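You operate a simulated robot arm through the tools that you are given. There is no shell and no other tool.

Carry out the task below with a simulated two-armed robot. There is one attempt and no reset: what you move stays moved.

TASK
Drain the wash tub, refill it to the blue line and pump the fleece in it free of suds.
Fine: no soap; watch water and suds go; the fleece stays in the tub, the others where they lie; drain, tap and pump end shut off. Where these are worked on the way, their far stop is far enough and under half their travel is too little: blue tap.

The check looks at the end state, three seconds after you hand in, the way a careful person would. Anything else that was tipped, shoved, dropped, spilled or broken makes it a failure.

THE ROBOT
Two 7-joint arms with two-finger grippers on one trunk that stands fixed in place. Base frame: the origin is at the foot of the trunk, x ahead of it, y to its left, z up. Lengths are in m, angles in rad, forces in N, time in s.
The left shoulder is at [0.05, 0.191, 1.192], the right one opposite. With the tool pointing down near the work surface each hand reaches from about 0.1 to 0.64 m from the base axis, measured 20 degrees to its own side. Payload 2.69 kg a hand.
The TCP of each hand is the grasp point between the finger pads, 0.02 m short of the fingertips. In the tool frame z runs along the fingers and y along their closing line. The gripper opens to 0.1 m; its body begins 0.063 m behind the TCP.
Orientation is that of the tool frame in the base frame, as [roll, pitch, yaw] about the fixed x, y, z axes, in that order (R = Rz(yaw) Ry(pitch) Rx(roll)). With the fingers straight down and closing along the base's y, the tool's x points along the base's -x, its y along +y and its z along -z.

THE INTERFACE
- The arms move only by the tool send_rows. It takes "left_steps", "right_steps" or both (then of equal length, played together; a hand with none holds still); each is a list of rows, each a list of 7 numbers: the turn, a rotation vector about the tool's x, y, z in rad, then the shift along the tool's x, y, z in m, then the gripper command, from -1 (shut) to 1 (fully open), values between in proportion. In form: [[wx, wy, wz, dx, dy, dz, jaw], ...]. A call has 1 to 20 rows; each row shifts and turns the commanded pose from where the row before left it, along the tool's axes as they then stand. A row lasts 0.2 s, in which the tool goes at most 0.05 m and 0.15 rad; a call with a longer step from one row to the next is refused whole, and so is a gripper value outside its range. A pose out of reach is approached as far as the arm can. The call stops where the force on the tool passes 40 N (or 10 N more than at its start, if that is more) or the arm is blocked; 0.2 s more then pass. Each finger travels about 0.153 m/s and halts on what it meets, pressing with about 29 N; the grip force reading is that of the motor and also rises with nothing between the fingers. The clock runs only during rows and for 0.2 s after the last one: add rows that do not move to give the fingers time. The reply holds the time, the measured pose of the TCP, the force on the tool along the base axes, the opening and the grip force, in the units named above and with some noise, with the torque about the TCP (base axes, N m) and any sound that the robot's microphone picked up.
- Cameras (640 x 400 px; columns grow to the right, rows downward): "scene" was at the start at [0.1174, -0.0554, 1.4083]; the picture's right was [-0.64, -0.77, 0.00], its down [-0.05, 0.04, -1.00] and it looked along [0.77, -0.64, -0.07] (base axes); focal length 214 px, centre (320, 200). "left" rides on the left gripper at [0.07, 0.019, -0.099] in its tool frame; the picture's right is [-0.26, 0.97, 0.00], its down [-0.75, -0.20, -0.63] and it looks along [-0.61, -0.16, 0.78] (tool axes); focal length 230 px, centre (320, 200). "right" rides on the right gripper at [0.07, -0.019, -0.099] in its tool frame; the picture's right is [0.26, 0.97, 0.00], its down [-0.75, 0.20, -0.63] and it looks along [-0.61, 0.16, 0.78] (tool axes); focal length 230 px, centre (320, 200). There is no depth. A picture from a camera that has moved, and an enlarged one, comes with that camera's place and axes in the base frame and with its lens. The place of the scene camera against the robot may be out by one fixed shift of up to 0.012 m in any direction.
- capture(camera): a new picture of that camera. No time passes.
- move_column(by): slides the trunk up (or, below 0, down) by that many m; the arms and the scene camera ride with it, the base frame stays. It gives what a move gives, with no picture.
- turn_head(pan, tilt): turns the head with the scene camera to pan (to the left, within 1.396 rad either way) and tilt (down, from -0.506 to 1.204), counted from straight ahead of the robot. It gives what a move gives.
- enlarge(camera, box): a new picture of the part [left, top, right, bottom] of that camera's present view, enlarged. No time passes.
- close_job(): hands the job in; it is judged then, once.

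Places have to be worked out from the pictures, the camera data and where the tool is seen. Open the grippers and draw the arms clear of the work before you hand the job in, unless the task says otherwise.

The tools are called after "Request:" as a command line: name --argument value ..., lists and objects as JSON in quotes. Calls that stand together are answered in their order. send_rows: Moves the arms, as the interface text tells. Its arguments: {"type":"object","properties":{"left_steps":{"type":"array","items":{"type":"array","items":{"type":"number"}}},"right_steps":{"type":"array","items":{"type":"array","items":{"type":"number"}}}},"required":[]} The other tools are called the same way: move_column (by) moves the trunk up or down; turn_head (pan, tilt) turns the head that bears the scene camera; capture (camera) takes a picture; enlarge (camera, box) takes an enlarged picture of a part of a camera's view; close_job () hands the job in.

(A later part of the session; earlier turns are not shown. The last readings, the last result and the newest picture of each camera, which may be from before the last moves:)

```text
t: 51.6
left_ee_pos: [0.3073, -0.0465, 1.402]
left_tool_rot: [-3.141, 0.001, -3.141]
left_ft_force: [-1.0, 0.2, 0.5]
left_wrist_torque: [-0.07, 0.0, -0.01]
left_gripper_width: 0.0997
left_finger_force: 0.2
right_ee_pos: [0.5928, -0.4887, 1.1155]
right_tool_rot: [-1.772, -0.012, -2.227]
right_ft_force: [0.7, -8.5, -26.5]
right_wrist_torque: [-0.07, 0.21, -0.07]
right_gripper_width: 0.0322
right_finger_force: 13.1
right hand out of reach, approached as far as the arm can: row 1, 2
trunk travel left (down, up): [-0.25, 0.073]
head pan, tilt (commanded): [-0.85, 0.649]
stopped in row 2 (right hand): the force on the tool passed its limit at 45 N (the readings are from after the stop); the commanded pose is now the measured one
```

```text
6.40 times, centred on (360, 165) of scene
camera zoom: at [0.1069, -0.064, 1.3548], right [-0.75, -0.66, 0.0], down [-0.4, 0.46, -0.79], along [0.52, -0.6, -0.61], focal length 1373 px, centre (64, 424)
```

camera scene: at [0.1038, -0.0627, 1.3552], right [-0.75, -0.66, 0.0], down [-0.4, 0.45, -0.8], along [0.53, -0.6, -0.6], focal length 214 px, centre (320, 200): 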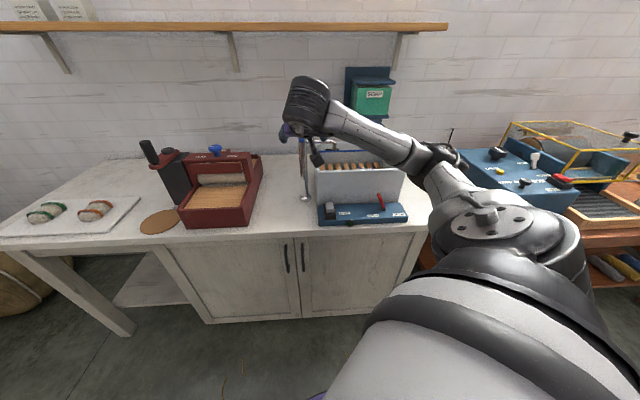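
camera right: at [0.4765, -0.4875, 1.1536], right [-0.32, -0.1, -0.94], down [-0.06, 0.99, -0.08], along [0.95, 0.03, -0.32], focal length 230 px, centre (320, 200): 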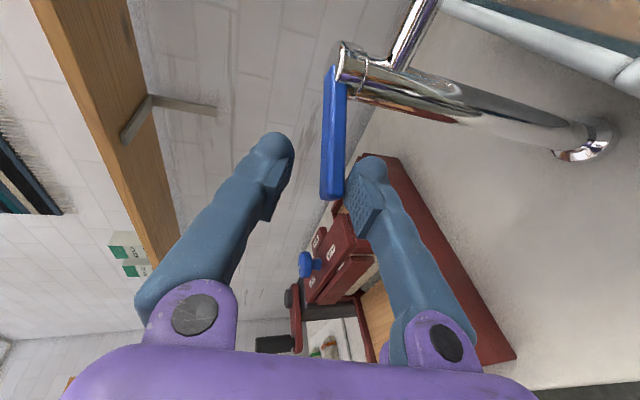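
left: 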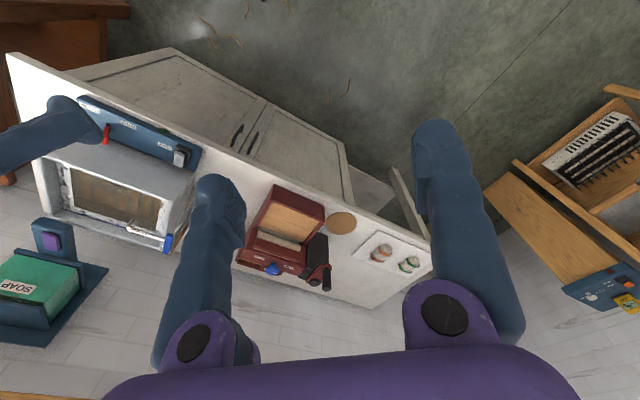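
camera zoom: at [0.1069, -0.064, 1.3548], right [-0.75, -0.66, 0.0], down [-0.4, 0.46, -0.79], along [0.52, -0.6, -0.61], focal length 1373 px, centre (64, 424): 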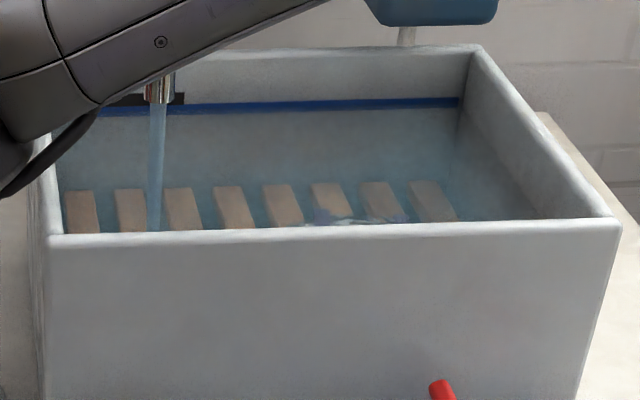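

The wrist can't go further in this posture. The flow is now reduced, so there's time: I open, back straight off, and roll the hand back to the earlier posture to push the handle shut from its left side.

Request:
send_rows --right_steps '[[0, 0, 0, 0, 0, -0.02, 1], [0, 0, 0, 0, 0, -0.03, 1], [0, 0, 0, 0, 0, -0.03, 1], [0, 0, 0.148, 0, 0, 0, 1], [0, 0, 0.148, 0, 0, 0, 1], [0, 0, 0.148, 0, 0, 0, 1], [0, 0, 0.148, 0, 0, 0, 1], [0, 0, 0.148, 0, 0, 0, 1], [0, 0, 0.148, 0, 0, 0, 1], [0, 0, 0.148, 0, 0, 0, 1], [0, 0, 0.148, 0, 0, 0, 1], [0, 0, 0.148, 0, 0, 0, 1], [0, 0, 0.148, 0, 0, 0, 1], [0, 0, 0.093, 0, 0, 0, 0.7], [0, 0.15, 0, 0, 0, 0, 0.7], [0, 0.15, 0, 0, 0, 0, 0.7]]'

Request:
capture --camera "right"

Request:
enlarge --camera "scene" --box '[280, 110, 420, 220]'

Request:
enlarge --camera "scene" --box '[310, 135, 410, 195]'

```text
t: 55.0
left_ee_pos: [0.3044, -0.0443, 1.4019]
left_tool_rot: [-3.14, 0.003, -3.14]
left_ft_force: [-0.4, -0.8, 0.7]
left_wrist_torque: [-0.01, 0.01, 0.0]
left_gripper_width: 0.0999
left_finger_force: 0.0
right_ee_pos: [0.5315, -0.4378, 1.1391]
right_tool_rot: [-3.133, 1.085, 2.497]
right_ft_force: [-1.2, -0.2, 0.8]
right_wrist_torque: [0.0, 0.01, 0.01]
right_gripper_width: 0.0853
right_finger_force: 0.0
trunk travel left (down, up): [-0.25, 0.073]
head pan, tilt (commanded): [-0.85, 0.649]
```

```text
taken
camera right: at [0.4235, -0.38, 1.1226], right [0.49, 0.84, -0.23], down [-0.04, 0.29, 0.96], along [0.87, -0.46, 0.17], focal length 230 px, centre (320, 200)
```

right: 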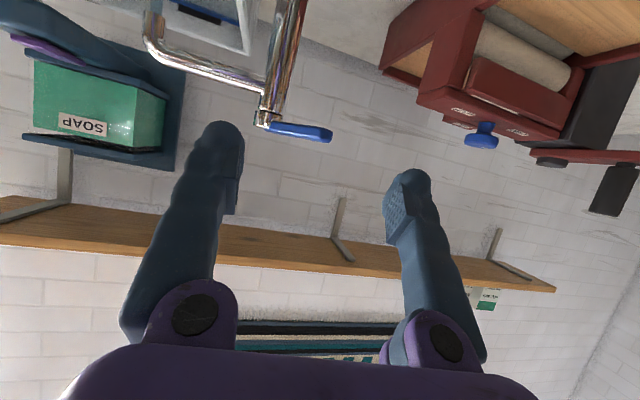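

```text
3.64 times, centred on (350, 165) of scene
camera zoom: at [0.1043, -0.0622, 1.3551], right [-0.75, -0.66, 0.0], down [-0.4, 0.45, -0.8], along [0.53, -0.6, -0.6], focal length 780 px, centre (211, 327)
```

zoom: 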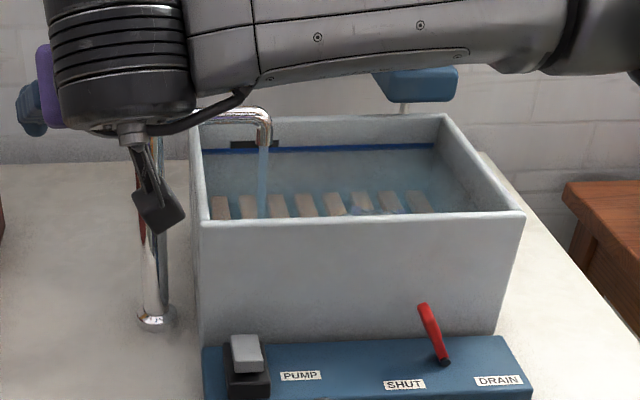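

```text
6.40 times, centred on (360, 165) of scene
camera zoom: at [0.1043, -0.0622, 1.3551], right [-0.75, -0.66, 0.0], down [-0.4, 0.45, -0.8], along [0.53, -0.6, -0.6], focal length 1373 px, centre (64, 424)
```

zoom: 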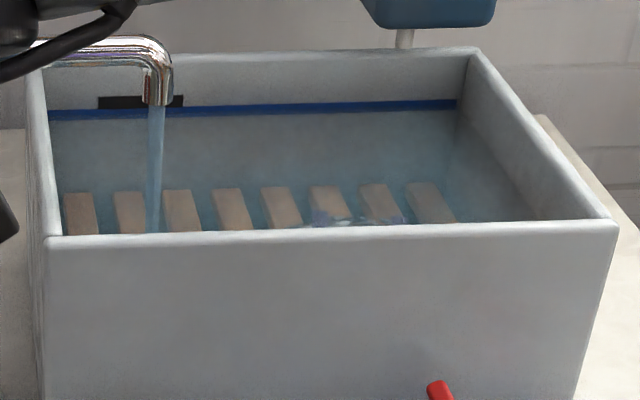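

The water has just touched the bottom edge of the blue line. The handle stands ~42° open between the finger directions; I advance to straddle it and sweep it to the right to close.

Request:
send_rows --right_steps '[[0, 0, 0, -0.0057, 0.0009, 0.043, 0.7], [0, 0, 0, -0.0057, 0.0009, 0.043, 0.7], [0, 0, 0, 0, -0.02, 0, 0.4], [0, 0, 0, 0, -0.02, 0, 0.3], [0, 0, 0, 0, -0.018, 0, 0.3], [0, 0, 0, 0, -0.01, 0, 0.3], [0, 0, 0, 0, -0.008, 0, 0.3]]'

Request:
capture --camera "right"

Request:
enlarge --camera "scene" --box '[310, 135, 410, 195]'

```text
t: 56.6
left_ee_pos: [0.308, -0.0413, 1.4009]
left_tool_rot: [-3.138, 0.0, -3.14]
left_ft_force: [0.1, 0.2, 0.4]
left_wrist_torque: [0.0, 0.01, 0.01]
left_gripper_width: 0.1004
left_finger_force: 0.1
right_ee_pos: [0.5548, -0.5399, 1.1088]
right_tool_rot: [-3.132, 1.086, 2.511]
right_ft_force: [23.5, 21.7, -2.1]
right_wrist_torque: [-0.09, -0.13, -0.67]
right_gripper_width: 0.0799
right_finger_force: 10.7
trunk travel left (down, up): [-0.25, 0.073]
head pan, tilt (commanded): [-0.85, 0.649]
```

```text
taken
camera right: at [0.446, -0.4841, 1.0934], right [0.48, 0.85, -0.23], down [-0.04, 0.29, 0.96], along [0.88, -0.45, 0.18], focal length 230 px, centre (320, 200)
```

right: 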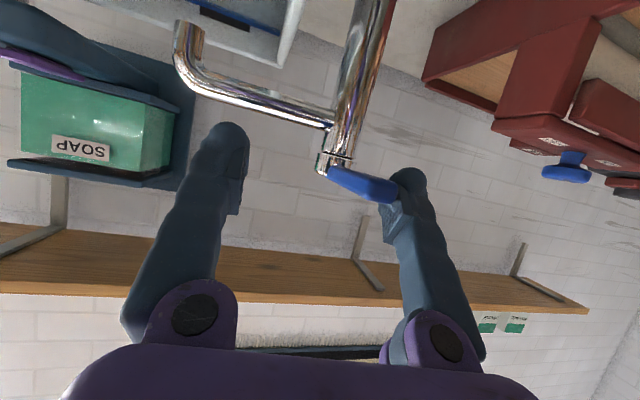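

```text
6.40 times, centred on (360, 165) of scene
camera zoom: at [0.1076, -0.0595, 1.3549], right [-0.75, -0.66, 0.0], down [-0.4, 0.45, -0.8], along [0.52, -0.6, -0.6], focal length 1373 px, centre (64, 424)
```

zoom: 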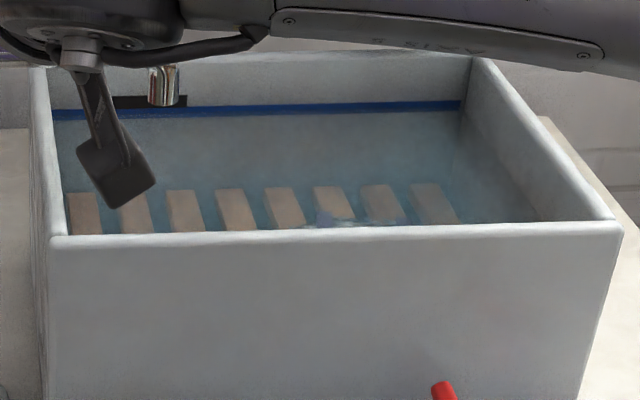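

The stream has stopped and the handle is at its closed stop. I relieve the push, back out, and look at the level.

Request:
send_rows --right_steps '[[0, 0, 0, 0, 0.015, 0, 0.5], [0, 0, 0, 0, 0.015, 0, 0.7], [0, 0, 0, 0.005, 0, -0.04, 0.7], [0, 0, 0, 0.005, 0, -0.04, 0.7], [0, 0, 0, 0, 0, -0.04, 0.7], [0, 0, 0, 0, 0, 0, 0.7]]'

Request:
capture --camera "right"

Request:
enlarge --camera "scene" --box '[280, 110, 420, 220]'

Request:
enlarge --camera "scene" --box '[310, 135, 410, 195]'

Request:
enlarge --camera "left" --box '[20, 110, 240, 280]'

```text
t: 58.0
left_ee_pos: [0.3049, -0.0435, 1.4021]
left_tool_rot: [-3.142, 0.001, -3.139]
left_ft_force: [-0.4, -0.1, -0.5]
left_wrist_torque: [0.01, 0.0, 0.01]
left_gripper_width: 0.1001
left_finger_force: 0.1
right_ee_pos: [0.4825, -0.4541, 1.1561]
right_tool_rot: [-3.133, 1.085, 2.497]
right_ft_force: [-0.6, -0.7, 0.0]
right_wrist_torque: [0.0, -0.02, -0.04]
right_gripper_width: 0.0849
right_finger_force: 0.0
trunk travel left (down, up): [-0.25, 0.073]
head pan, tilt (commanded): [-0.85, 0.649]
```

```text
taken
camera right: at [0.3744, -0.3978, 1.1405], right [0.49, 0.84, -0.23], down [-0.04, 0.29, 0.96], along [0.87, -0.46, 0.18], focal length 230 px, centre (320, 200)
```

right: 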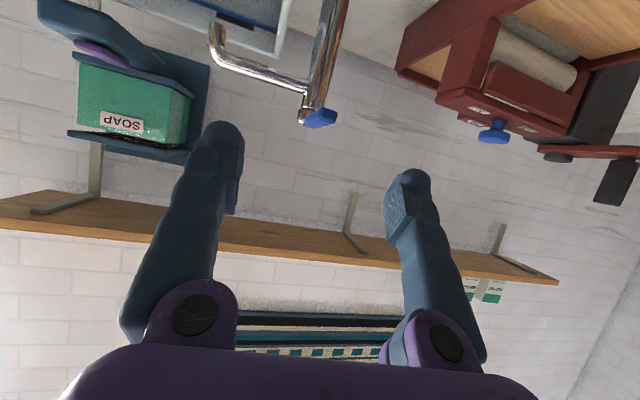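

```text
3.64 times, centred on (350, 165) of scene
camera zoom: at [0.1046, -0.0625, 1.355], right [-0.75, -0.66, 0.0], down [-0.4, 0.45, -0.8], along [0.53, -0.6, -0.61], focal length 780 px, centre (211, 327)
```

zoom: 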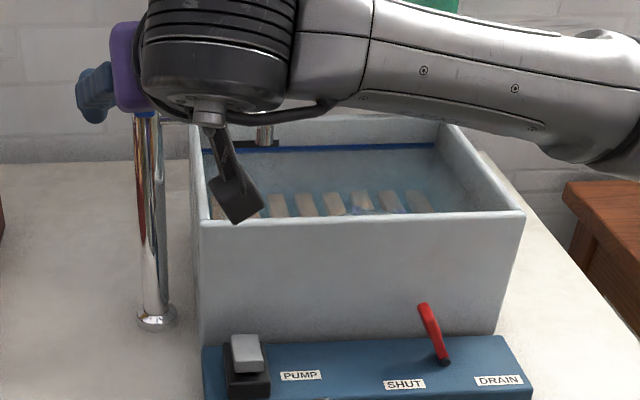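

```text
6.40 times, centred on (360, 165) of scene
camera zoom: at [0.1046, -0.0625, 1.355], right [-0.75, -0.66, 0.0], down [-0.4, 0.45, -0.8], along [0.53, -0.6, -0.61], focal length 1373 px, centre (64, 424)
```

zoom: 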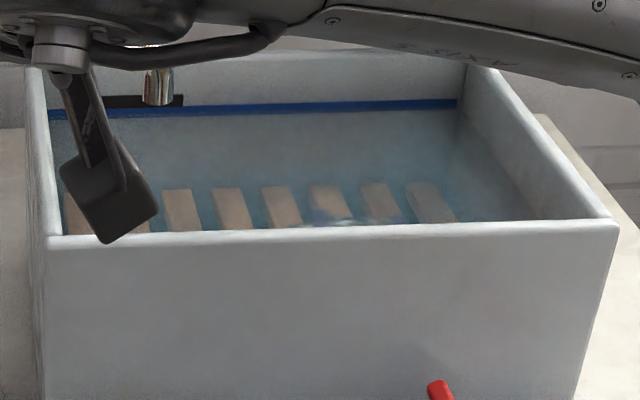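

```text
2.35 times, centred on (130, 195) of left
camera zoom: at [0.235, -0.027, 1.5001], right [0.26, 0.97, 0.0], down [0.75, -0.2, 0.63], along [0.61, -0.16, -0.78], focal length 541 px, centre (767, 212)
```

zoom: 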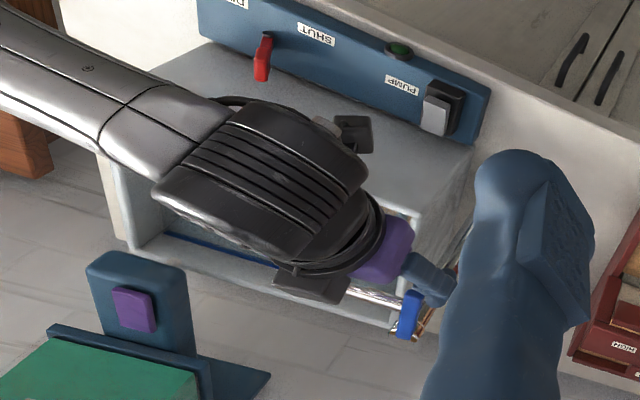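

The tap is shut and the level sits in the blue line's lower edge; there is no stream. Next I bring the right hand above the pump switch to look at it.

Request:
send_rows --right_steps '[[0, 0.137, 0, 0, 0, 0, 0.7], [0, 0.137, 0, 0, 0, 0, 0.7], [0, 0.137, 0, 0, 0, 0, 0.7], [0, 0.137, 0, 0, 0, 0, 0.7], [0, 0.137, 0, 0, 0, 0, 0.7], [0.035, 0, 0.083, 0, 0, 0, 0.7], [0, 0, 0, 0.0204, -0.0181, 0.0256, 0.7], [0, 0, 0, 0.0204, -0.0181, 0.0256, 0.7], [0, 0, 0, 0.0204, -0.0181, 0.0256, 0.7], [0, 0, 0, 0.0204, -0.0181, 0.0256, 0.7], [0, 0, 0, 0, 0, 0, 0.7]]'

Request:
capture --camera "right"

Request:
enlarge --camera "scene" --box '[280, 120, 424, 230]'

Request:
enlarge --camera "left" --box '[20, 110, 240, 280]'

```text
t: 60.4
left_ee_pos: [0.3047, -0.0443, 1.4015]
left_tool_rot: [-3.138, 0.003, -3.139]
left_ft_force: [-0.7, -1.4, 0.0]
left_wrist_torque: [0.04, 0.0, 0.0]
left_gripper_width: 0.1001
left_finger_force: 0.0
right_ee_pos: [0.405, -0.4858, 1.0306]
right_tool_rot: [-3.137, 0.403, 2.4]
right_ft_force: [-0.2, 0.5, -0.2]
right_wrist_torque: [-0.02, 0.01, -0.04]
right_gripper_width: 0.0852
right_finger_force: 0.2
trunk travel left (down, up): [-0.25, 0.073]
head pan, tilt (commanded): [-0.85, 0.649]
```

```text
taken
camera right: at [0.3156, -0.43, 1.0934], right [0.48, 0.87, -0.1], down [0.46, -0.15, 0.87], along [0.75, -0.46, -0.48], focal length 230 px, centre (320, 200)
```

right: 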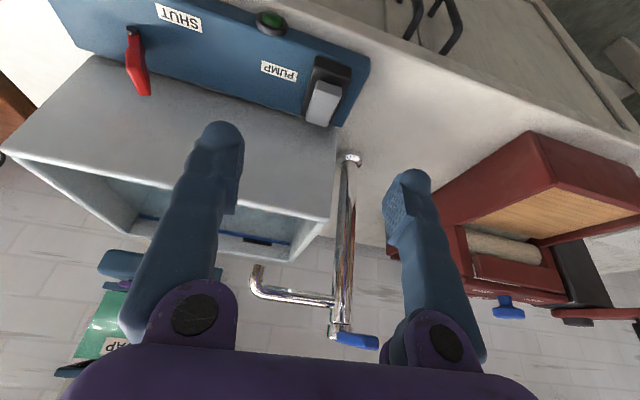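

```text
3.64 times, centred on (352, 175) of scene
camera zoom: at [0.1043, -0.0623, 1.3551], right [-0.75, -0.66, 0.0], down [-0.4, 0.45, -0.8], along [0.53, -0.6, -0.6], focal length 780 px, centre (204, 291)
```

zoom: 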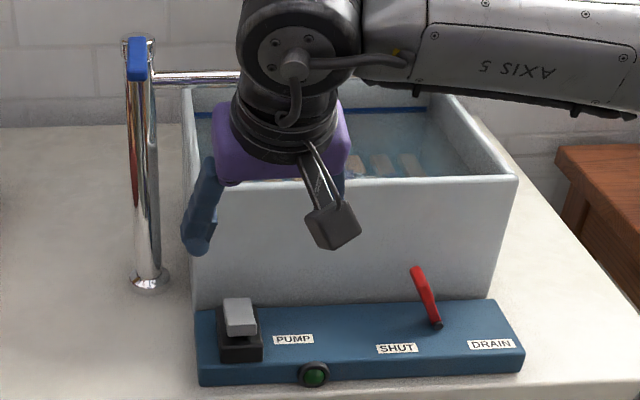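

```text
2.35 times, centred on (130, 195) of left
camera zoom: at [0.2346, -0.0267, 1.5002], right [0.26, 0.97, 0.0], down [0.75, -0.2, 0.63], along [0.61, -0.16, -0.77], focal length 541 px, centre (767, 212)
```

zoom: 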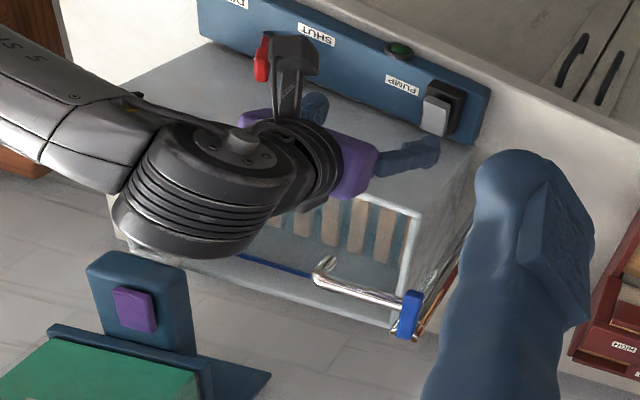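

Request:
enlarge --camera "right" --box '[240, 0, 400, 150]'

Request:
enlarge --camera "scene" --box '[315, 190, 375, 230]'

Request:
enlarge --camera "left" --box '[140, 120, 210, 180]'

```text
2.67 times, centred on (320, 75) of right
camera zoom: at [0.3156, -0.43, 1.0934], right [0.48, 0.87, -0.1], down [0.46, -0.15, 0.87], along [0.75, -0.46, -0.48], focal length 614 px, centre (320, 533)
```

zoom: 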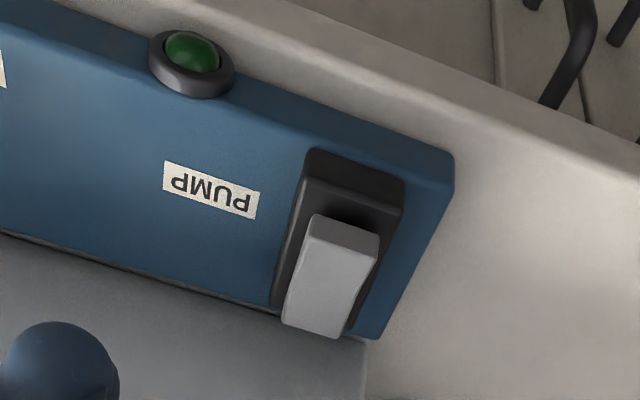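

```text
10.00 times, centred on (345, 210) of scene
camera zoom: at [0.1043, -0.0623, 1.3551], right [-0.75, -0.66, 0.0], down [-0.4, 0.45, -0.8], along [0.53, -0.6, -0.6], focal length 2145 px, centre (70, 100)
```

zoom: 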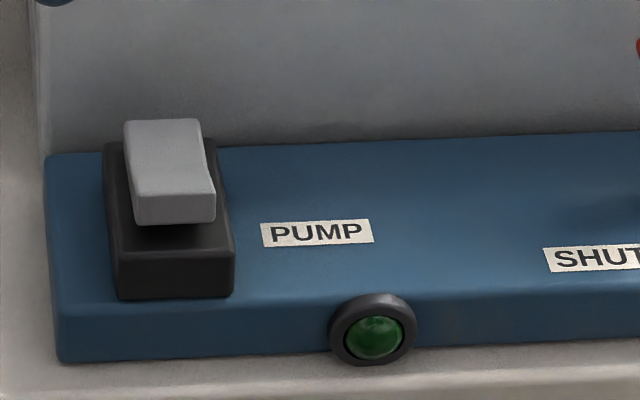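

```text
6.67 times, centred on (175, 150) of left
camera zoom: at [0.2346, -0.0267, 1.5002], right [0.26, 0.97, 0.0], down [0.75, -0.2, 0.63], along [0.61, -0.16, -0.77], focal length 1534 px, centre (1287, 533)
```

zoom: 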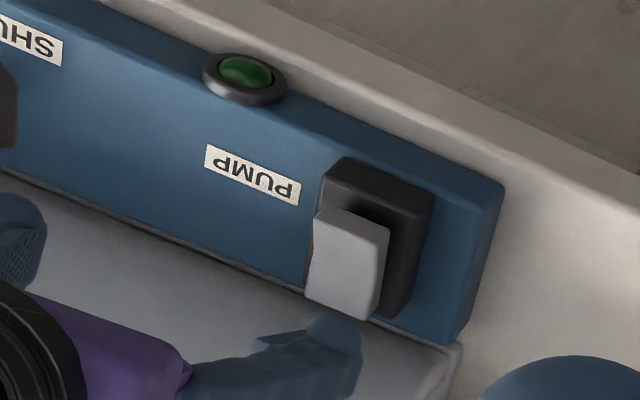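

The pump switch is a grey paddle on a black base, hinged at the back with its front edge raised (front ≈0.90 m high at about x=0.442, y=-0.514); the green dome in front looks like a lamp. I close the fingers and position the tips just above the paddle's front half.

Request:
send_rows --right_steps '[[0, 0, 0, 0, 0, 0, -0.5], [0, 0, 0, 0, 0, 0, -1], [0, 0, 0, -0.0016, 0.0013, 0.0286, -1], [0, 0, 0, -0.0016, 0.0013, 0.0286, -1], [0, 0, 0, -0.0016, 0.0013, 0.0286, -1], [0, 0, 0, 0, 0, 0, -1]]'

Request:
capture --camera "right"

Request:
enlarge --camera "scene" --box '[310, 180, 380, 230]'

Request:
enlarge --camera "left" --box '[130, 110, 220, 190]'

```text
t: 61.8
left_ee_pos: [0.3036, -0.0437, 1.4015]
left_tool_rot: [-3.139, 0.005, -3.139]
left_ft_force: [0.1, -0.3, 0.3]
left_wrist_torque: [0.01, -0.01, 0.0]
left_gripper_width: 0.1001
left_finger_force: 0.2
right_ee_pos: [0.4355, -0.5072, 0.9527]
right_tool_rot: [-3.139, 0.402, 2.401]
right_ft_force: [0.2, 0.3, -0.7]
right_wrist_torque: [-0.03, 0.01, -0.02]
right_gripper_width: 0.0
right_finger_force: 29.2
trunk travel left (down, up): [-0.25, 0.073]
head pan, tilt (commanded): [-0.85, 0.649]
```

```text
taken
camera right: at [0.3458, -0.4521, 1.0158], right [0.48, 0.87, -0.1], down [0.46, -0.15, 0.87], along [0.75, -0.46, -0.48], focal length 230 px, centre (320, 200)
```

right: 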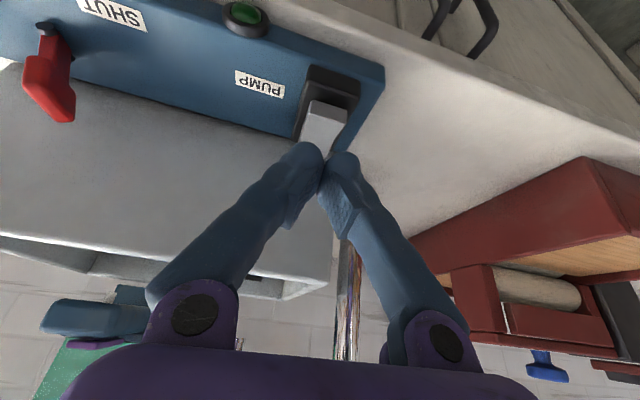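

```text
8.00 times, centred on (345, 205) of scene
camera zoom: at [0.1038, -0.0619, 1.3552], right [-0.75, -0.66, 0.0], down [-0.4, 0.45, -0.8], along [0.53, -0.6, -0.6], focal length 1716 px, centre (120, 160)
```

zoom: 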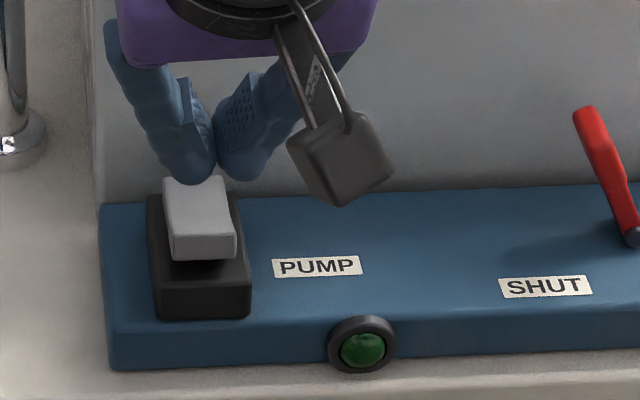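

```text
5.00 times, centred on (175, 150) of left
camera zoom: at [0.2341, -0.0263, 1.5004], right [0.26, 0.97, 0.0], down [0.75, -0.2, 0.63], along [0.61, -0.16, -0.77], focal length 1150 px, centre (1045, 450)
```

zoom: 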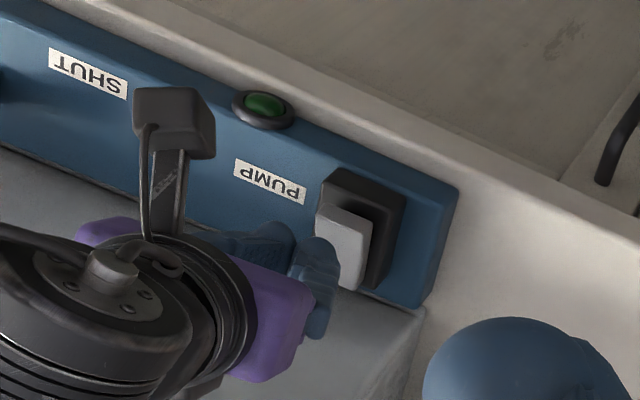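

From the hand camera, the spot straight below the tips falls on the paddle's mid-line. I shift 1 cm toward its front edge and press down gently, checking force and lamp.

Request:
send_rows --right_steps '[[0, 0, 0, 0.0092, 0, -0.0039, -1], [0, 0, 0, 0.0047, 0, 0.011, -1], [0, 0, 0, 0.0047, 0, 0.011, -1], [0, 0, 0, 0.0024, 0, 0.0055, -1], [0, 0, 0, 0.0012, 0, 0.0028, -1], [0, 0, 0, 0.0012, 0, 0.0028, -1]]'

Request:
capture --camera "right"

Request:
enlarge --camera "scene" --box '[310, 180, 380, 230]'

```text
t: 63.2
left_ee_pos: [0.3055, -0.0452, 1.4012]
left_tool_rot: [-3.141, 0.003, -3.139]
left_ft_force: [0.1, 0.6, -0.5]
left_wrist_torque: [-0.01, 0.0, 0.04]
left_gripper_width: 0.0998
left_finger_force: 0.1
right_ee_pos: [0.4289, -0.5038, 0.9176]
right_tool_rot: [-3.138, 0.401, 2.4]
right_ft_force: [-0.3, 0.3, 0.3]
right_wrist_torque: [-0.01, 0.0, 0.0]
right_gripper_width: 0.0001
right_finger_force: 29.3
trunk travel left (down, up): [-0.25, 0.073]
head pan, tilt (commanded): [-0.85, 0.649]
```

```text
taken
camera right: at [0.3393, -0.4468, 0.9808], right [0.48, 0.87, -0.1], down [0.47, -0.15, 0.87], along [0.75, -0.47, -0.48], focal length 230 px, centre (320, 200)
```

right: 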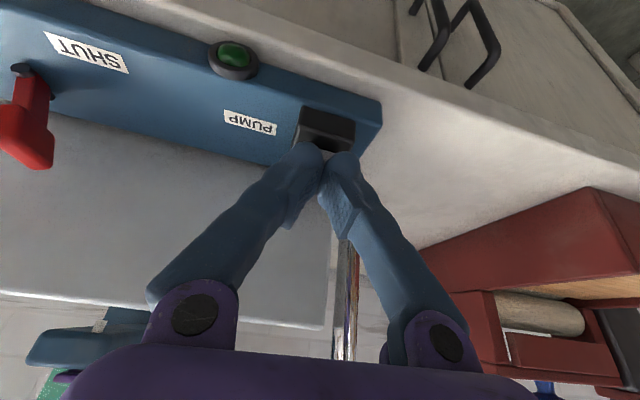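

```text
8.00 times, centred on (345, 205) of scene
camera zoom: at [0.1042, -0.0623, 1.3551], right [-0.75, -0.66, 0.0], down [-0.4, 0.45, -0.8], along [0.53, -0.6, -0.6], focal length 1716 px, centre (120, 160)
```

zoom: 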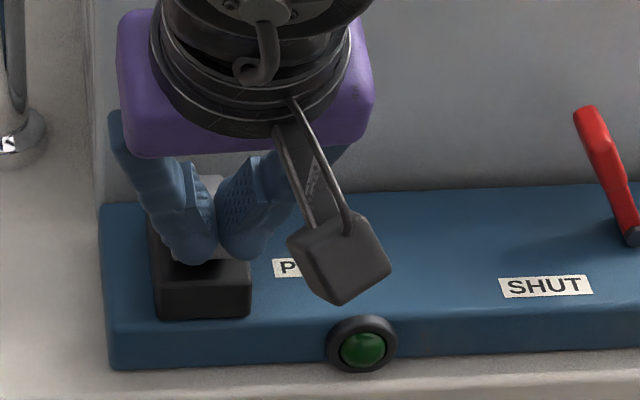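

No contact yet; the tips are right at the paddle's front edge. I lift slightly, move 7 mm back onto the paddle and 4 mm left, then press in small steps.

Request:
send_rows --right_steps '[[0, 0, 0, -0.0088, 0.004, -0.0028, -1], [0, 0, 0, 0.0024, 0, 0.0055, -1], [0, 0, 0, 0.0012, 0, 0.0028, -1], [0, 0, 0, 0.0012, 0, 0.0028, -1], [0, 0, 0, 0.0012, 0, 0.0028, -1]]'

Request:
capture --camera "right"

Request:
enlarge --camera "scene" --box '[310, 180, 380, 230]'

```text
t: 64.4
left_ee_pos: [0.3047, -0.0454, 1.4017]
left_tool_rot: [-3.14, 0.005, -3.139]
left_ft_force: [-0.3, 0.1, -0.8]
left_wrist_torque: [-0.03, -0.01, 0.01]
left_gripper_width: 0.0997
left_finger_force: 0.0
right_ee_pos: [0.4354, -0.5038, 0.909]
right_tool_rot: [-3.138, 0.402, 2.403]
right_ft_force: [0.0, -0.2, 0.0]
right_wrist_torque: [-0.02, -0.01, 0.0]
right_gripper_width: 0.0001
right_finger_force: 29.0
trunk travel left (down, up): [-0.25, 0.073]
head pan, tilt (commanded): [-0.85, 0.649]
```

```text
taken
camera right: at [0.3469, -0.448, 0.9717], right [0.48, 0.87, -0.1], down [0.46, -0.15, 0.87], along [0.75, -0.46, -0.48], focal length 230 px, centre (320, 200)
```

right: 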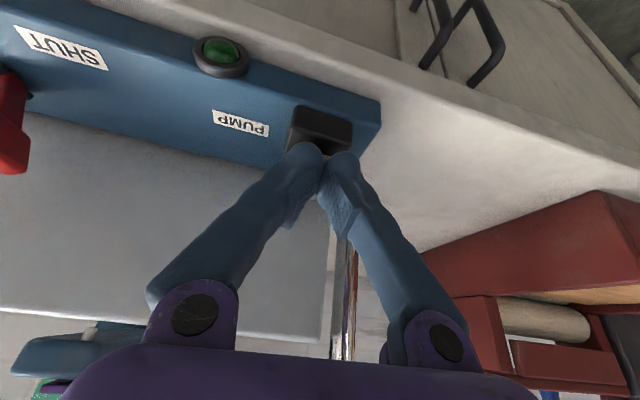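

```text
8.00 times, centred on (345, 205) of scene
camera zoom: at [0.1042, -0.0623, 1.3551], right [-0.75, -0.66, 0.0], down [-0.4, 0.45, -0.8], along [0.53, -0.6, -0.6], focal length 1716 px, centre (120, 160)
```

zoom: 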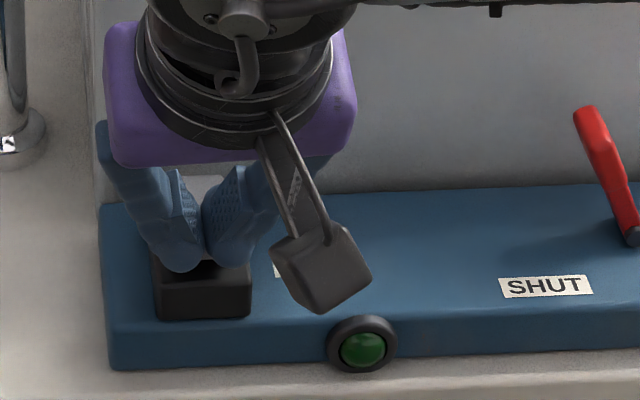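

No contact although the tips are at 0.89 m, so they're in front of the paddle; it lies further back than I judged. I lift 3 cm, move 2 cm toward the tub and look again.

Request:
send_rows --right_steps '[[0, 0, 0, -0.0118, 0, -0.0276, -1], [0, 0, 0, -0.0184, 0, 0.0078, -1], [0, 0, 0, 0, 0, 0, -1]]'

Request:
capture --camera "right"

Request:
enlarge --camera "scene" --box '[310, 180, 380, 230]'

Request:
enlarge --camera "left" --box '[130, 110, 220, 190]'

```text
t: 65.2
left_ee_pos: [0.3038, -0.0444, 1.4025]
left_tool_rot: [-3.14, 0.002, -3.14]
left_ft_force: [0.3, -0.8, -0.2]
left_wrist_torque: [0.0, 0.01, -0.01]
left_gripper_width: 0.0997
left_finger_force: 0.0
right_ee_pos: [0.4491, -0.5156, 0.9372]
right_tool_rot: [-3.138, 0.404, 2.401]
right_ft_force: [-0.8, 0.3, -0.5]
right_wrist_torque: [0.0, 0.0, 0.03]
right_gripper_width: 0.0001
right_finger_force: 29.3
trunk travel left (down, up): [-0.25, 0.073]
head pan, tilt (commanded): [-0.85, 0.649]
```

```text
taken
camera right: at [0.3603, -0.4605, 1.001], right [0.48, 0.87, -0.1], down [0.46, -0.15, 0.87], along [0.75, -0.46, -0.48], focal length 230 px, centre (320, 200)
```

right: 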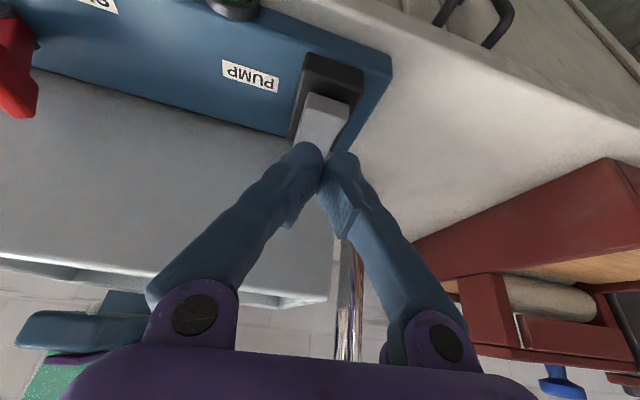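

```text
8.00 times, centred on (345, 205) of scene
camera zoom: at [0.1037, -0.0618, 1.3552], right [-0.75, -0.66, 0.0], down [-0.4, 0.45, -0.8], along [0.53, -0.6, -0.6], focal length 1716 px, centre (120, 160)
```

zoom: 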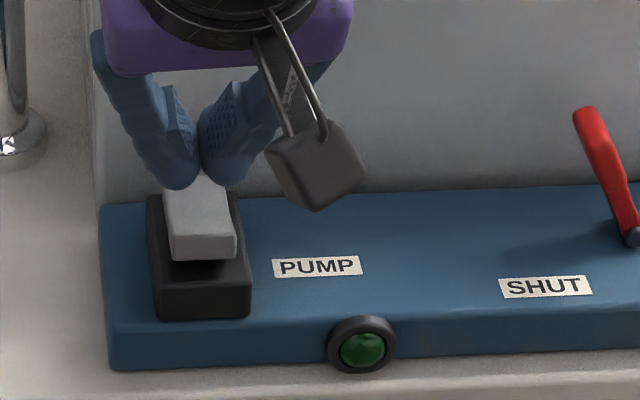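

```text
5.00 times, centred on (175, 150) of left
camera zoom: at [0.2339, -0.0262, 1.5004], right [0.26, 0.97, 0.0], down [0.75, -0.2, 0.63], along [0.61, -0.16, -0.77], focal length 1150 px, centre (1045, 450)
```

zoom: 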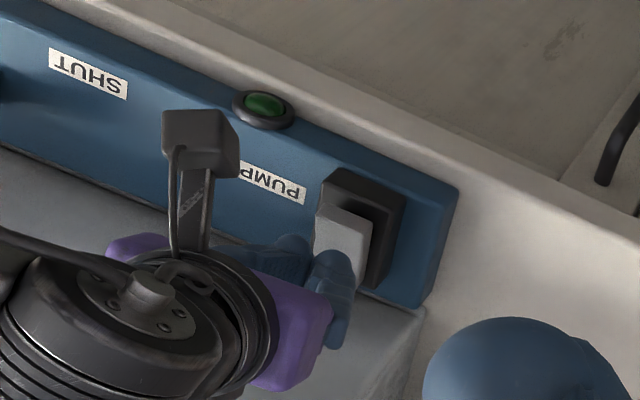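

Now the tips are laterally centred and above the front third of the paddle. I press straight down in small steps.

Request:
send_rows --right_steps '[[0, 0, 0, 0.002, 0, 0.0046, -1], [0, 0, 0, 0.002, 0, 0.0046, -1], [0, 0, 0, 0.0016, 0, 0.0037, -1], [0, 0, 0, 0.0016, 0, 0.0037, -1], [0, 0, 0, 0.0012, 0, 0.0028, -1]]'

Request:
enlarge --camera "scene" --box '[310, 180, 380, 230]'

Request:
enlarge --camera "right" --box '[200, 0, 420, 200]'

```text
t: 66.4
left_ee_pos: [0.3049, -0.0435, 1.4013]
left_tool_rot: [-3.141, 0.003, -3.139]
left_ft_force: [0.7, 0.3, -0.1]
left_wrist_torque: [-0.01, -0.01, -0.02]
left_gripper_width: 0.1
left_finger_force: 0.2
right_ee_pos: [0.4514, -0.5167, 0.9173]
right_tool_rot: [-3.138, 0.4, 2.401]
right_ft_force: [-0.8, -0.4, 0.2]
right_wrist_torque: [-0.02, -0.02, 0.01]
right_gripper_width: 0.0001
right_finger_force: 29.1
trunk travel left (down, up): [-0.25, 0.073]
head pan, tilt (commanded): [-0.85, 0.649]
```

```text
8.00 times, centred on (345, 205) of scene
camera zoom: at [0.1042, -0.0623, 1.3551], right [-0.75, -0.66, 0.0], down [-0.4, 0.45, -0.8], along [0.53, -0.6, -0.6], focal length 1716 px, centre (120, 160)
```

zoom: 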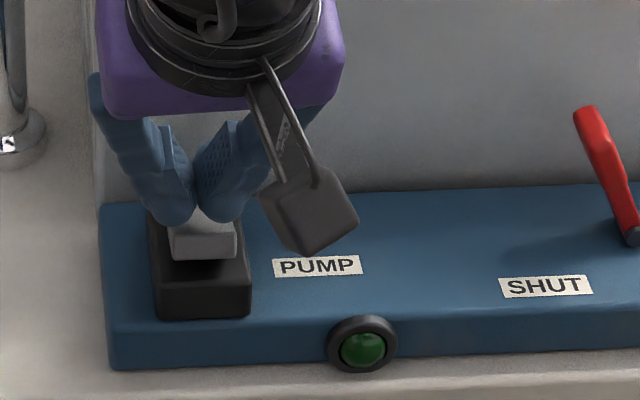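

```text
2.00 times, centred on (310, 100) of right
camera zoom: at [0.3618, -0.4603, 0.9805], right [0.48, 0.87, -0.1], down [0.47, -0.15, 0.87], along [0.75, -0.46, -0.48], focal length 460 px, centre (340, 400)
```

zoom: 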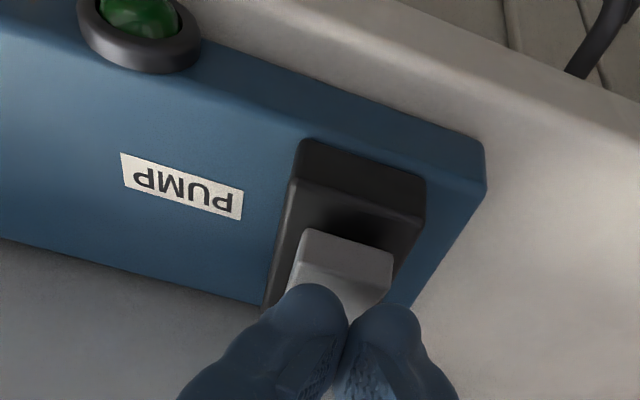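

Still no contact, tips at ≈0.899 m just over the paddle top. I continue down in 3 mm steps.

Request:
send_rows --right_steps '[[0, 0, 0, 0.0012, 0, 0.0028, -1], [0, 0, 0, 0.0012, 0, 0.0028, -1], [0, 0, 0, 0.0012, 0, 0.0028, -1]]'

Request:
enlarge --camera "scene" --box '[310, 180, 380, 230]'

Request:
enlarge --camera "right" --box '[200, 0, 420, 200]'

```text
t: 67.2
left_ee_pos: [0.3051, -0.045, 1.4018]
left_tool_rot: [-3.14, 0.003, -3.139]
left_ft_force: [-0.1, 0.1, 0.1]
left_wrist_torque: [-0.01, 0.01, 0.03]
left_gripper_width: 0.1
left_finger_force: 0.0
right_ee_pos: [0.4523, -0.5173, 0.9082]
right_tool_rot: [-3.137, 0.405, 2.402]
right_ft_force: [0.4, 0.5, -0.9]
right_wrist_torque: [0.01, 0.01, -0.02]
right_gripper_width: 0.0
right_finger_force: 29.0
trunk travel left (down, up): [-0.25, 0.073]
head pan, tilt (commanded): [-0.85, 0.649]
```

```text
8.00 times, centred on (345, 205) of scene
camera zoom: at [0.1042, -0.0623, 1.3551], right [-0.75, -0.66, 0.0], down [-0.4, 0.45, -0.8], along [0.53, -0.6, -0.6], focal length 1716 px, centre (120, 160)
```

zoom: 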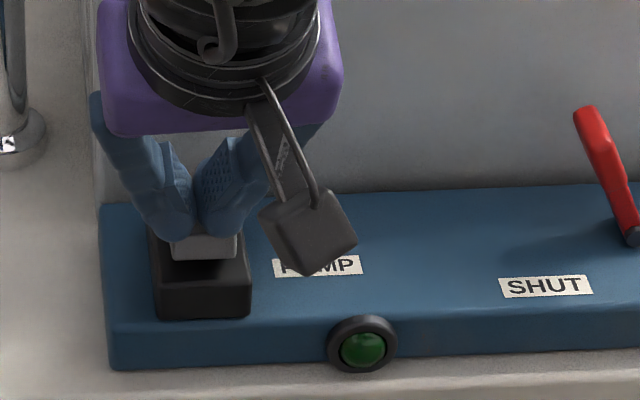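

```text
2.00 times, centred on (310, 100) of right
camera zoom: at [0.3619, -0.461, 0.9715], right [0.48, 0.87, -0.1], down [0.46, -0.15, 0.87], along [0.75, -0.46, -0.48], focal length 460 px, centre (340, 400)
```

zoom: 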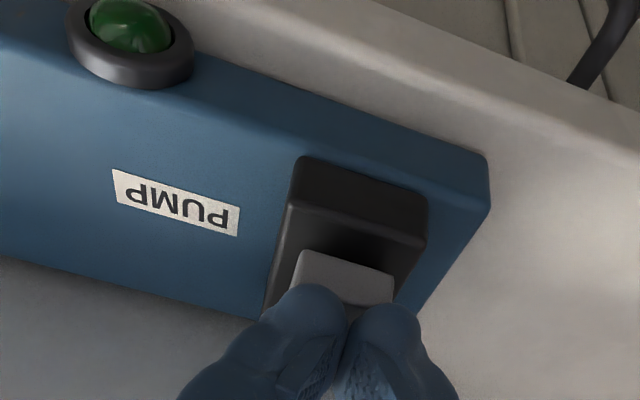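

Still free at 0.89 m; fingertips look just above the paddle's top front edge. I keep going.

Request:
send_rows --right_steps '[[0, 0, 0, 0.0012, 0, 0.0028, -1], [0, 0, 0, 0.0012, 0, 0.0028, -1]]'

Request:
enlarge --camera "scene" --box '[310, 180, 380, 230]'

Request:
enlarge --camera "right" --box '[200, 0, 420, 200]'

```text
t: 67.8
left_ee_pos: [0.304, -0.046, 1.4024]
left_tool_rot: [-3.139, 0.003, -3.14]
left_ft_force: [-1.0, 0.1, -1.3]
left_wrist_torque: [0.02, 0.0, -0.02]
left_gripper_width: 0.0998
left_finger_force: 0.0
right_ee_pos: [0.451, -0.5172, 0.9014]
right_tool_rot: [-3.138, 0.401, 2.4]
right_ft_force: [0.5, -0.3, -0.2]
right_wrist_torque: [-0.02, 0.03, 0.0]
right_gripper_width: 0.0
right_finger_force: 29.2
trunk travel left (down, up): [-0.25, 0.073]
head pan, tilt (commanded): [-0.85, 0.649]
```

```text
8.00 times, centred on (345, 205) of scene
camera zoom: at [0.1042, -0.0623, 1.3551], right [-0.75, -0.66, 0.0], down [-0.4, 0.45, -0.8], along [0.53, -0.6, -0.6], focal length 1716 px, centre (120, 160)
```

zoom: 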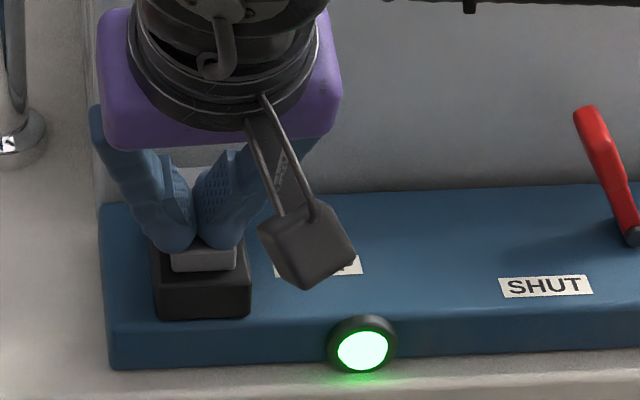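

```text
2.00 times, centred on (310, 100) of right
camera zoom: at [0.3621, -0.461, 0.965], right [0.48, 0.87, -0.1], down [0.47, -0.15, 0.87], along [0.75, -0.46, -0.48], focal length 460 px, centre (340, 400)
```

zoom: 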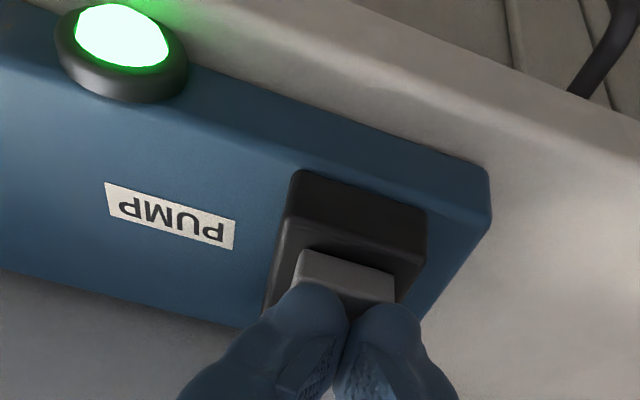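

The lamp lit up green: the pump is on, with the rocker's front going down and its back rising. I press a little further to reach its stop.

Request:
send_rows --right_steps '[[0, 0, 0, 0.0012, 0, 0.0028, -1], [0, 0, 0, 0.0012, 0, 0.0028, -1]]'

Request:
enlarge --camera "scene" --box '[310, 180, 380, 230]'

Request:
enlarge --camera "scene" --box '[280, 110, 420, 220]'

Request:
enlarge --camera "left" --box '[40, 130, 220, 260]'

```text
t: 68.4
left_ee_pos: [0.3017, -0.0421, 1.4035]
left_tool_rot: [-3.138, 0.005, -3.14]
left_ft_force: [0.6, 1.0, 0.3]
left_wrist_torque: [0.03, -0.02, -0.02]
left_gripper_width: 0.0999
left_finger_force: 0.0
right_ee_pos: [0.4524, -0.5163, 0.9011]
right_tool_rot: [-3.139, 0.41, 2.4]
right_ft_force: [-7.3, 1.7, 26.1]
right_wrist_torque: [0.1, 0.22, 0.07]
right_gripper_width: 0.0058
right_finger_force: 29.3
trunk travel left (down, up): [-0.25, 0.073]
head pan, tilt (commanded): [-0.85, 0.649]
```

```text
8.00 times, centred on (345, 205) of scene
camera zoom: at [0.1014, -0.0598, 1.356], right [-0.75, -0.66, 0.0], down [-0.4, 0.45, -0.8], along [0.53, -0.6, -0.6], focal length 1716 px, centre (120, 160)
```

zoom: 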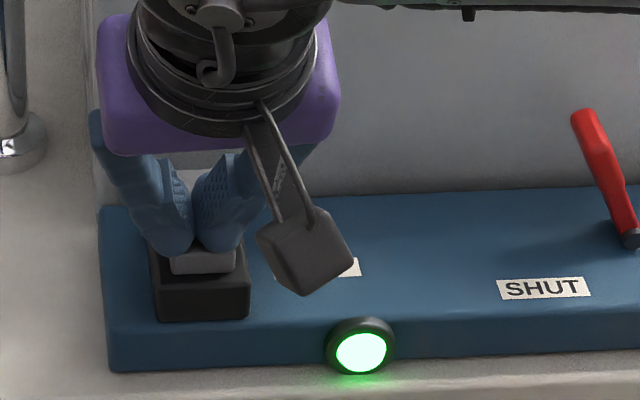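

```text
3.64 times, centred on (350, 165) of scene
camera zoom: at [0.1014, -0.0598, 1.356], right [-0.75, -0.66, 0.0], down [-0.4, 0.45, -0.8], along [0.53, -0.6, -0.6], focal length 780 px, centre (211, 327)
```

zoom: 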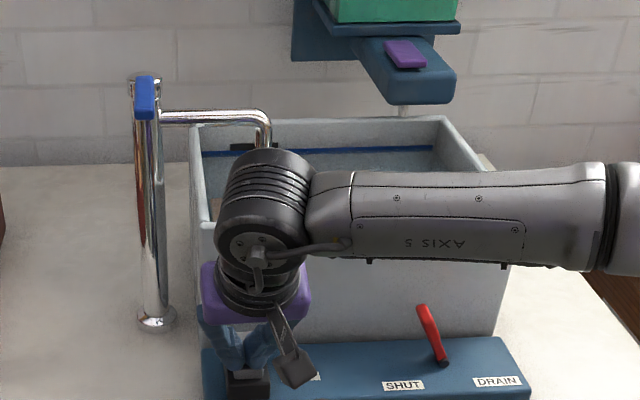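

```text
3.08 times, centred on (130, 195) of left
camera zoom: at [0.2314, -0.0239, 1.5014], right [0.26, 0.97, 0.0], down [0.75, -0.2, 0.63], along [0.61, -0.16, -0.77], focal length 708 px, centre (905, 215)
```

zoom: 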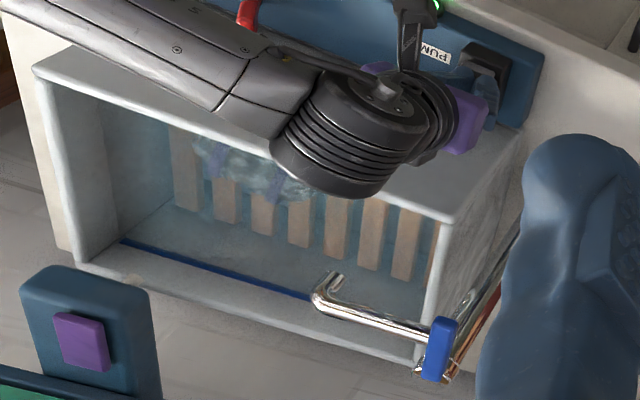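

It's at the far stop (26 N). I lift off to see whether the switch stays on by itself and to open the view of the tub.

Request:
send_rows --right_steps '[[0, 0, 0, -0.0039, 0, -0.0092, -1], [0, 0, 0, -0.0118, 0, -0.0276, -1], [0, 0, 0, -0.0118, 0, -0.0276, -1]]'

Request:
enlarge --camera "scene" --box '[280, 110, 420, 230]'

Request:
enlarge --camera "left" --box '[40, 130, 220, 260]'

Request:
capture --camera "right"

```text
t: 69.2
left_ee_pos: [0.3044, -0.0432, 1.402]
left_tool_rot: [-3.14, 0.003, -3.139]
left_ft_force: [-0.3, -0.1, -0.4]
left_wrist_torque: [0.0, 0.01, 0.05]
left_gripper_width: 0.0999
left_finger_force: 0.0
right_ee_pos: [0.4497, -0.5151, 0.9626]
right_tool_rot: [-3.137, 0.399, 2.403]
right_ft_force: [0.4, -0.2, -0.4]
right_wrist_torque: [-0.01, -0.02, 0.06]
right_gripper_width: 0.0
right_finger_force: 29.0
trunk travel left (down, up): [-0.25, 0.073]
head pan, tilt (commanded): [-0.85, 0.649]
```

```text
3.33 times, centred on (350, 170) of scene
camera zoom: at [0.1041, -0.0623, 1.355], right [-0.75, -0.66, 0.0], down [-0.4, 0.45, -0.8], along [0.53, -0.6, -0.6], focal length 715 px, centre (220, 300)
```

zoom: 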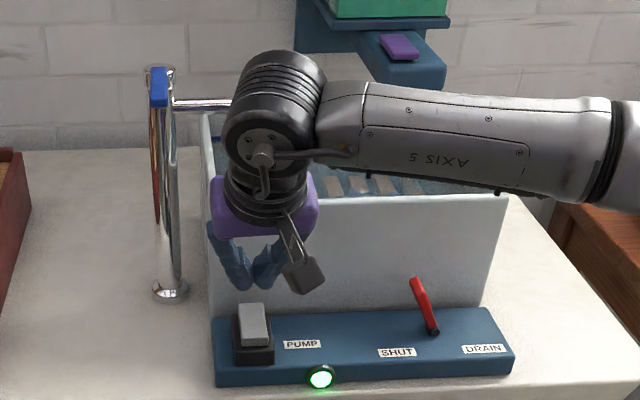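

```text
3.08 times, centred on (130, 195) of left
camera zoom: at [0.2345, -0.0268, 1.5001], right [0.26, 0.97, 0.0], down [0.75, -0.2, 0.63], along [0.61, -0.16, -0.77], focal length 708 px, centre (905, 215)
```

zoom: 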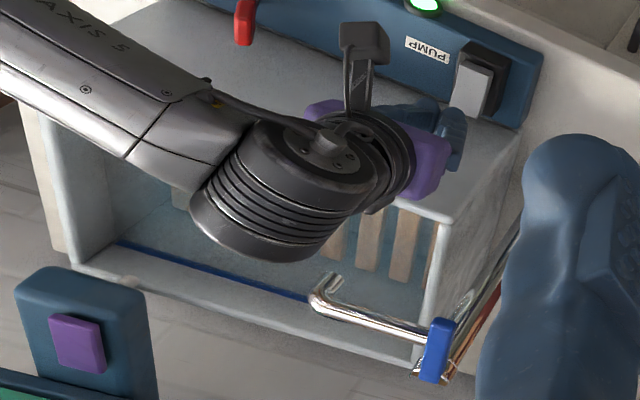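

```text
taken
camera right: at [0.3613, -0.4607, 1.0266], right [0.48, 0.87, -0.1], down [0.47, -0.15, 0.87], along [0.75, -0.46, -0.48], focal length 230 px, centre (320, 200)
```

right: 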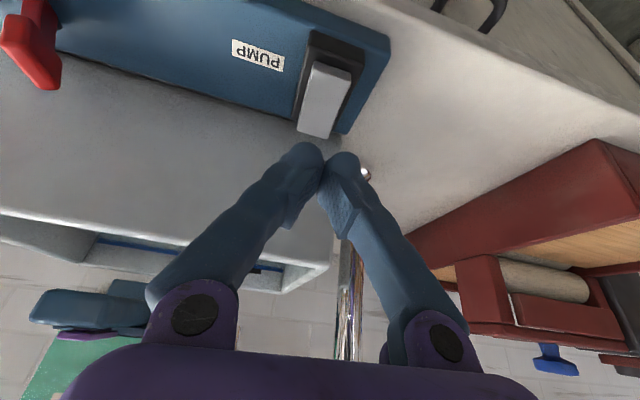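

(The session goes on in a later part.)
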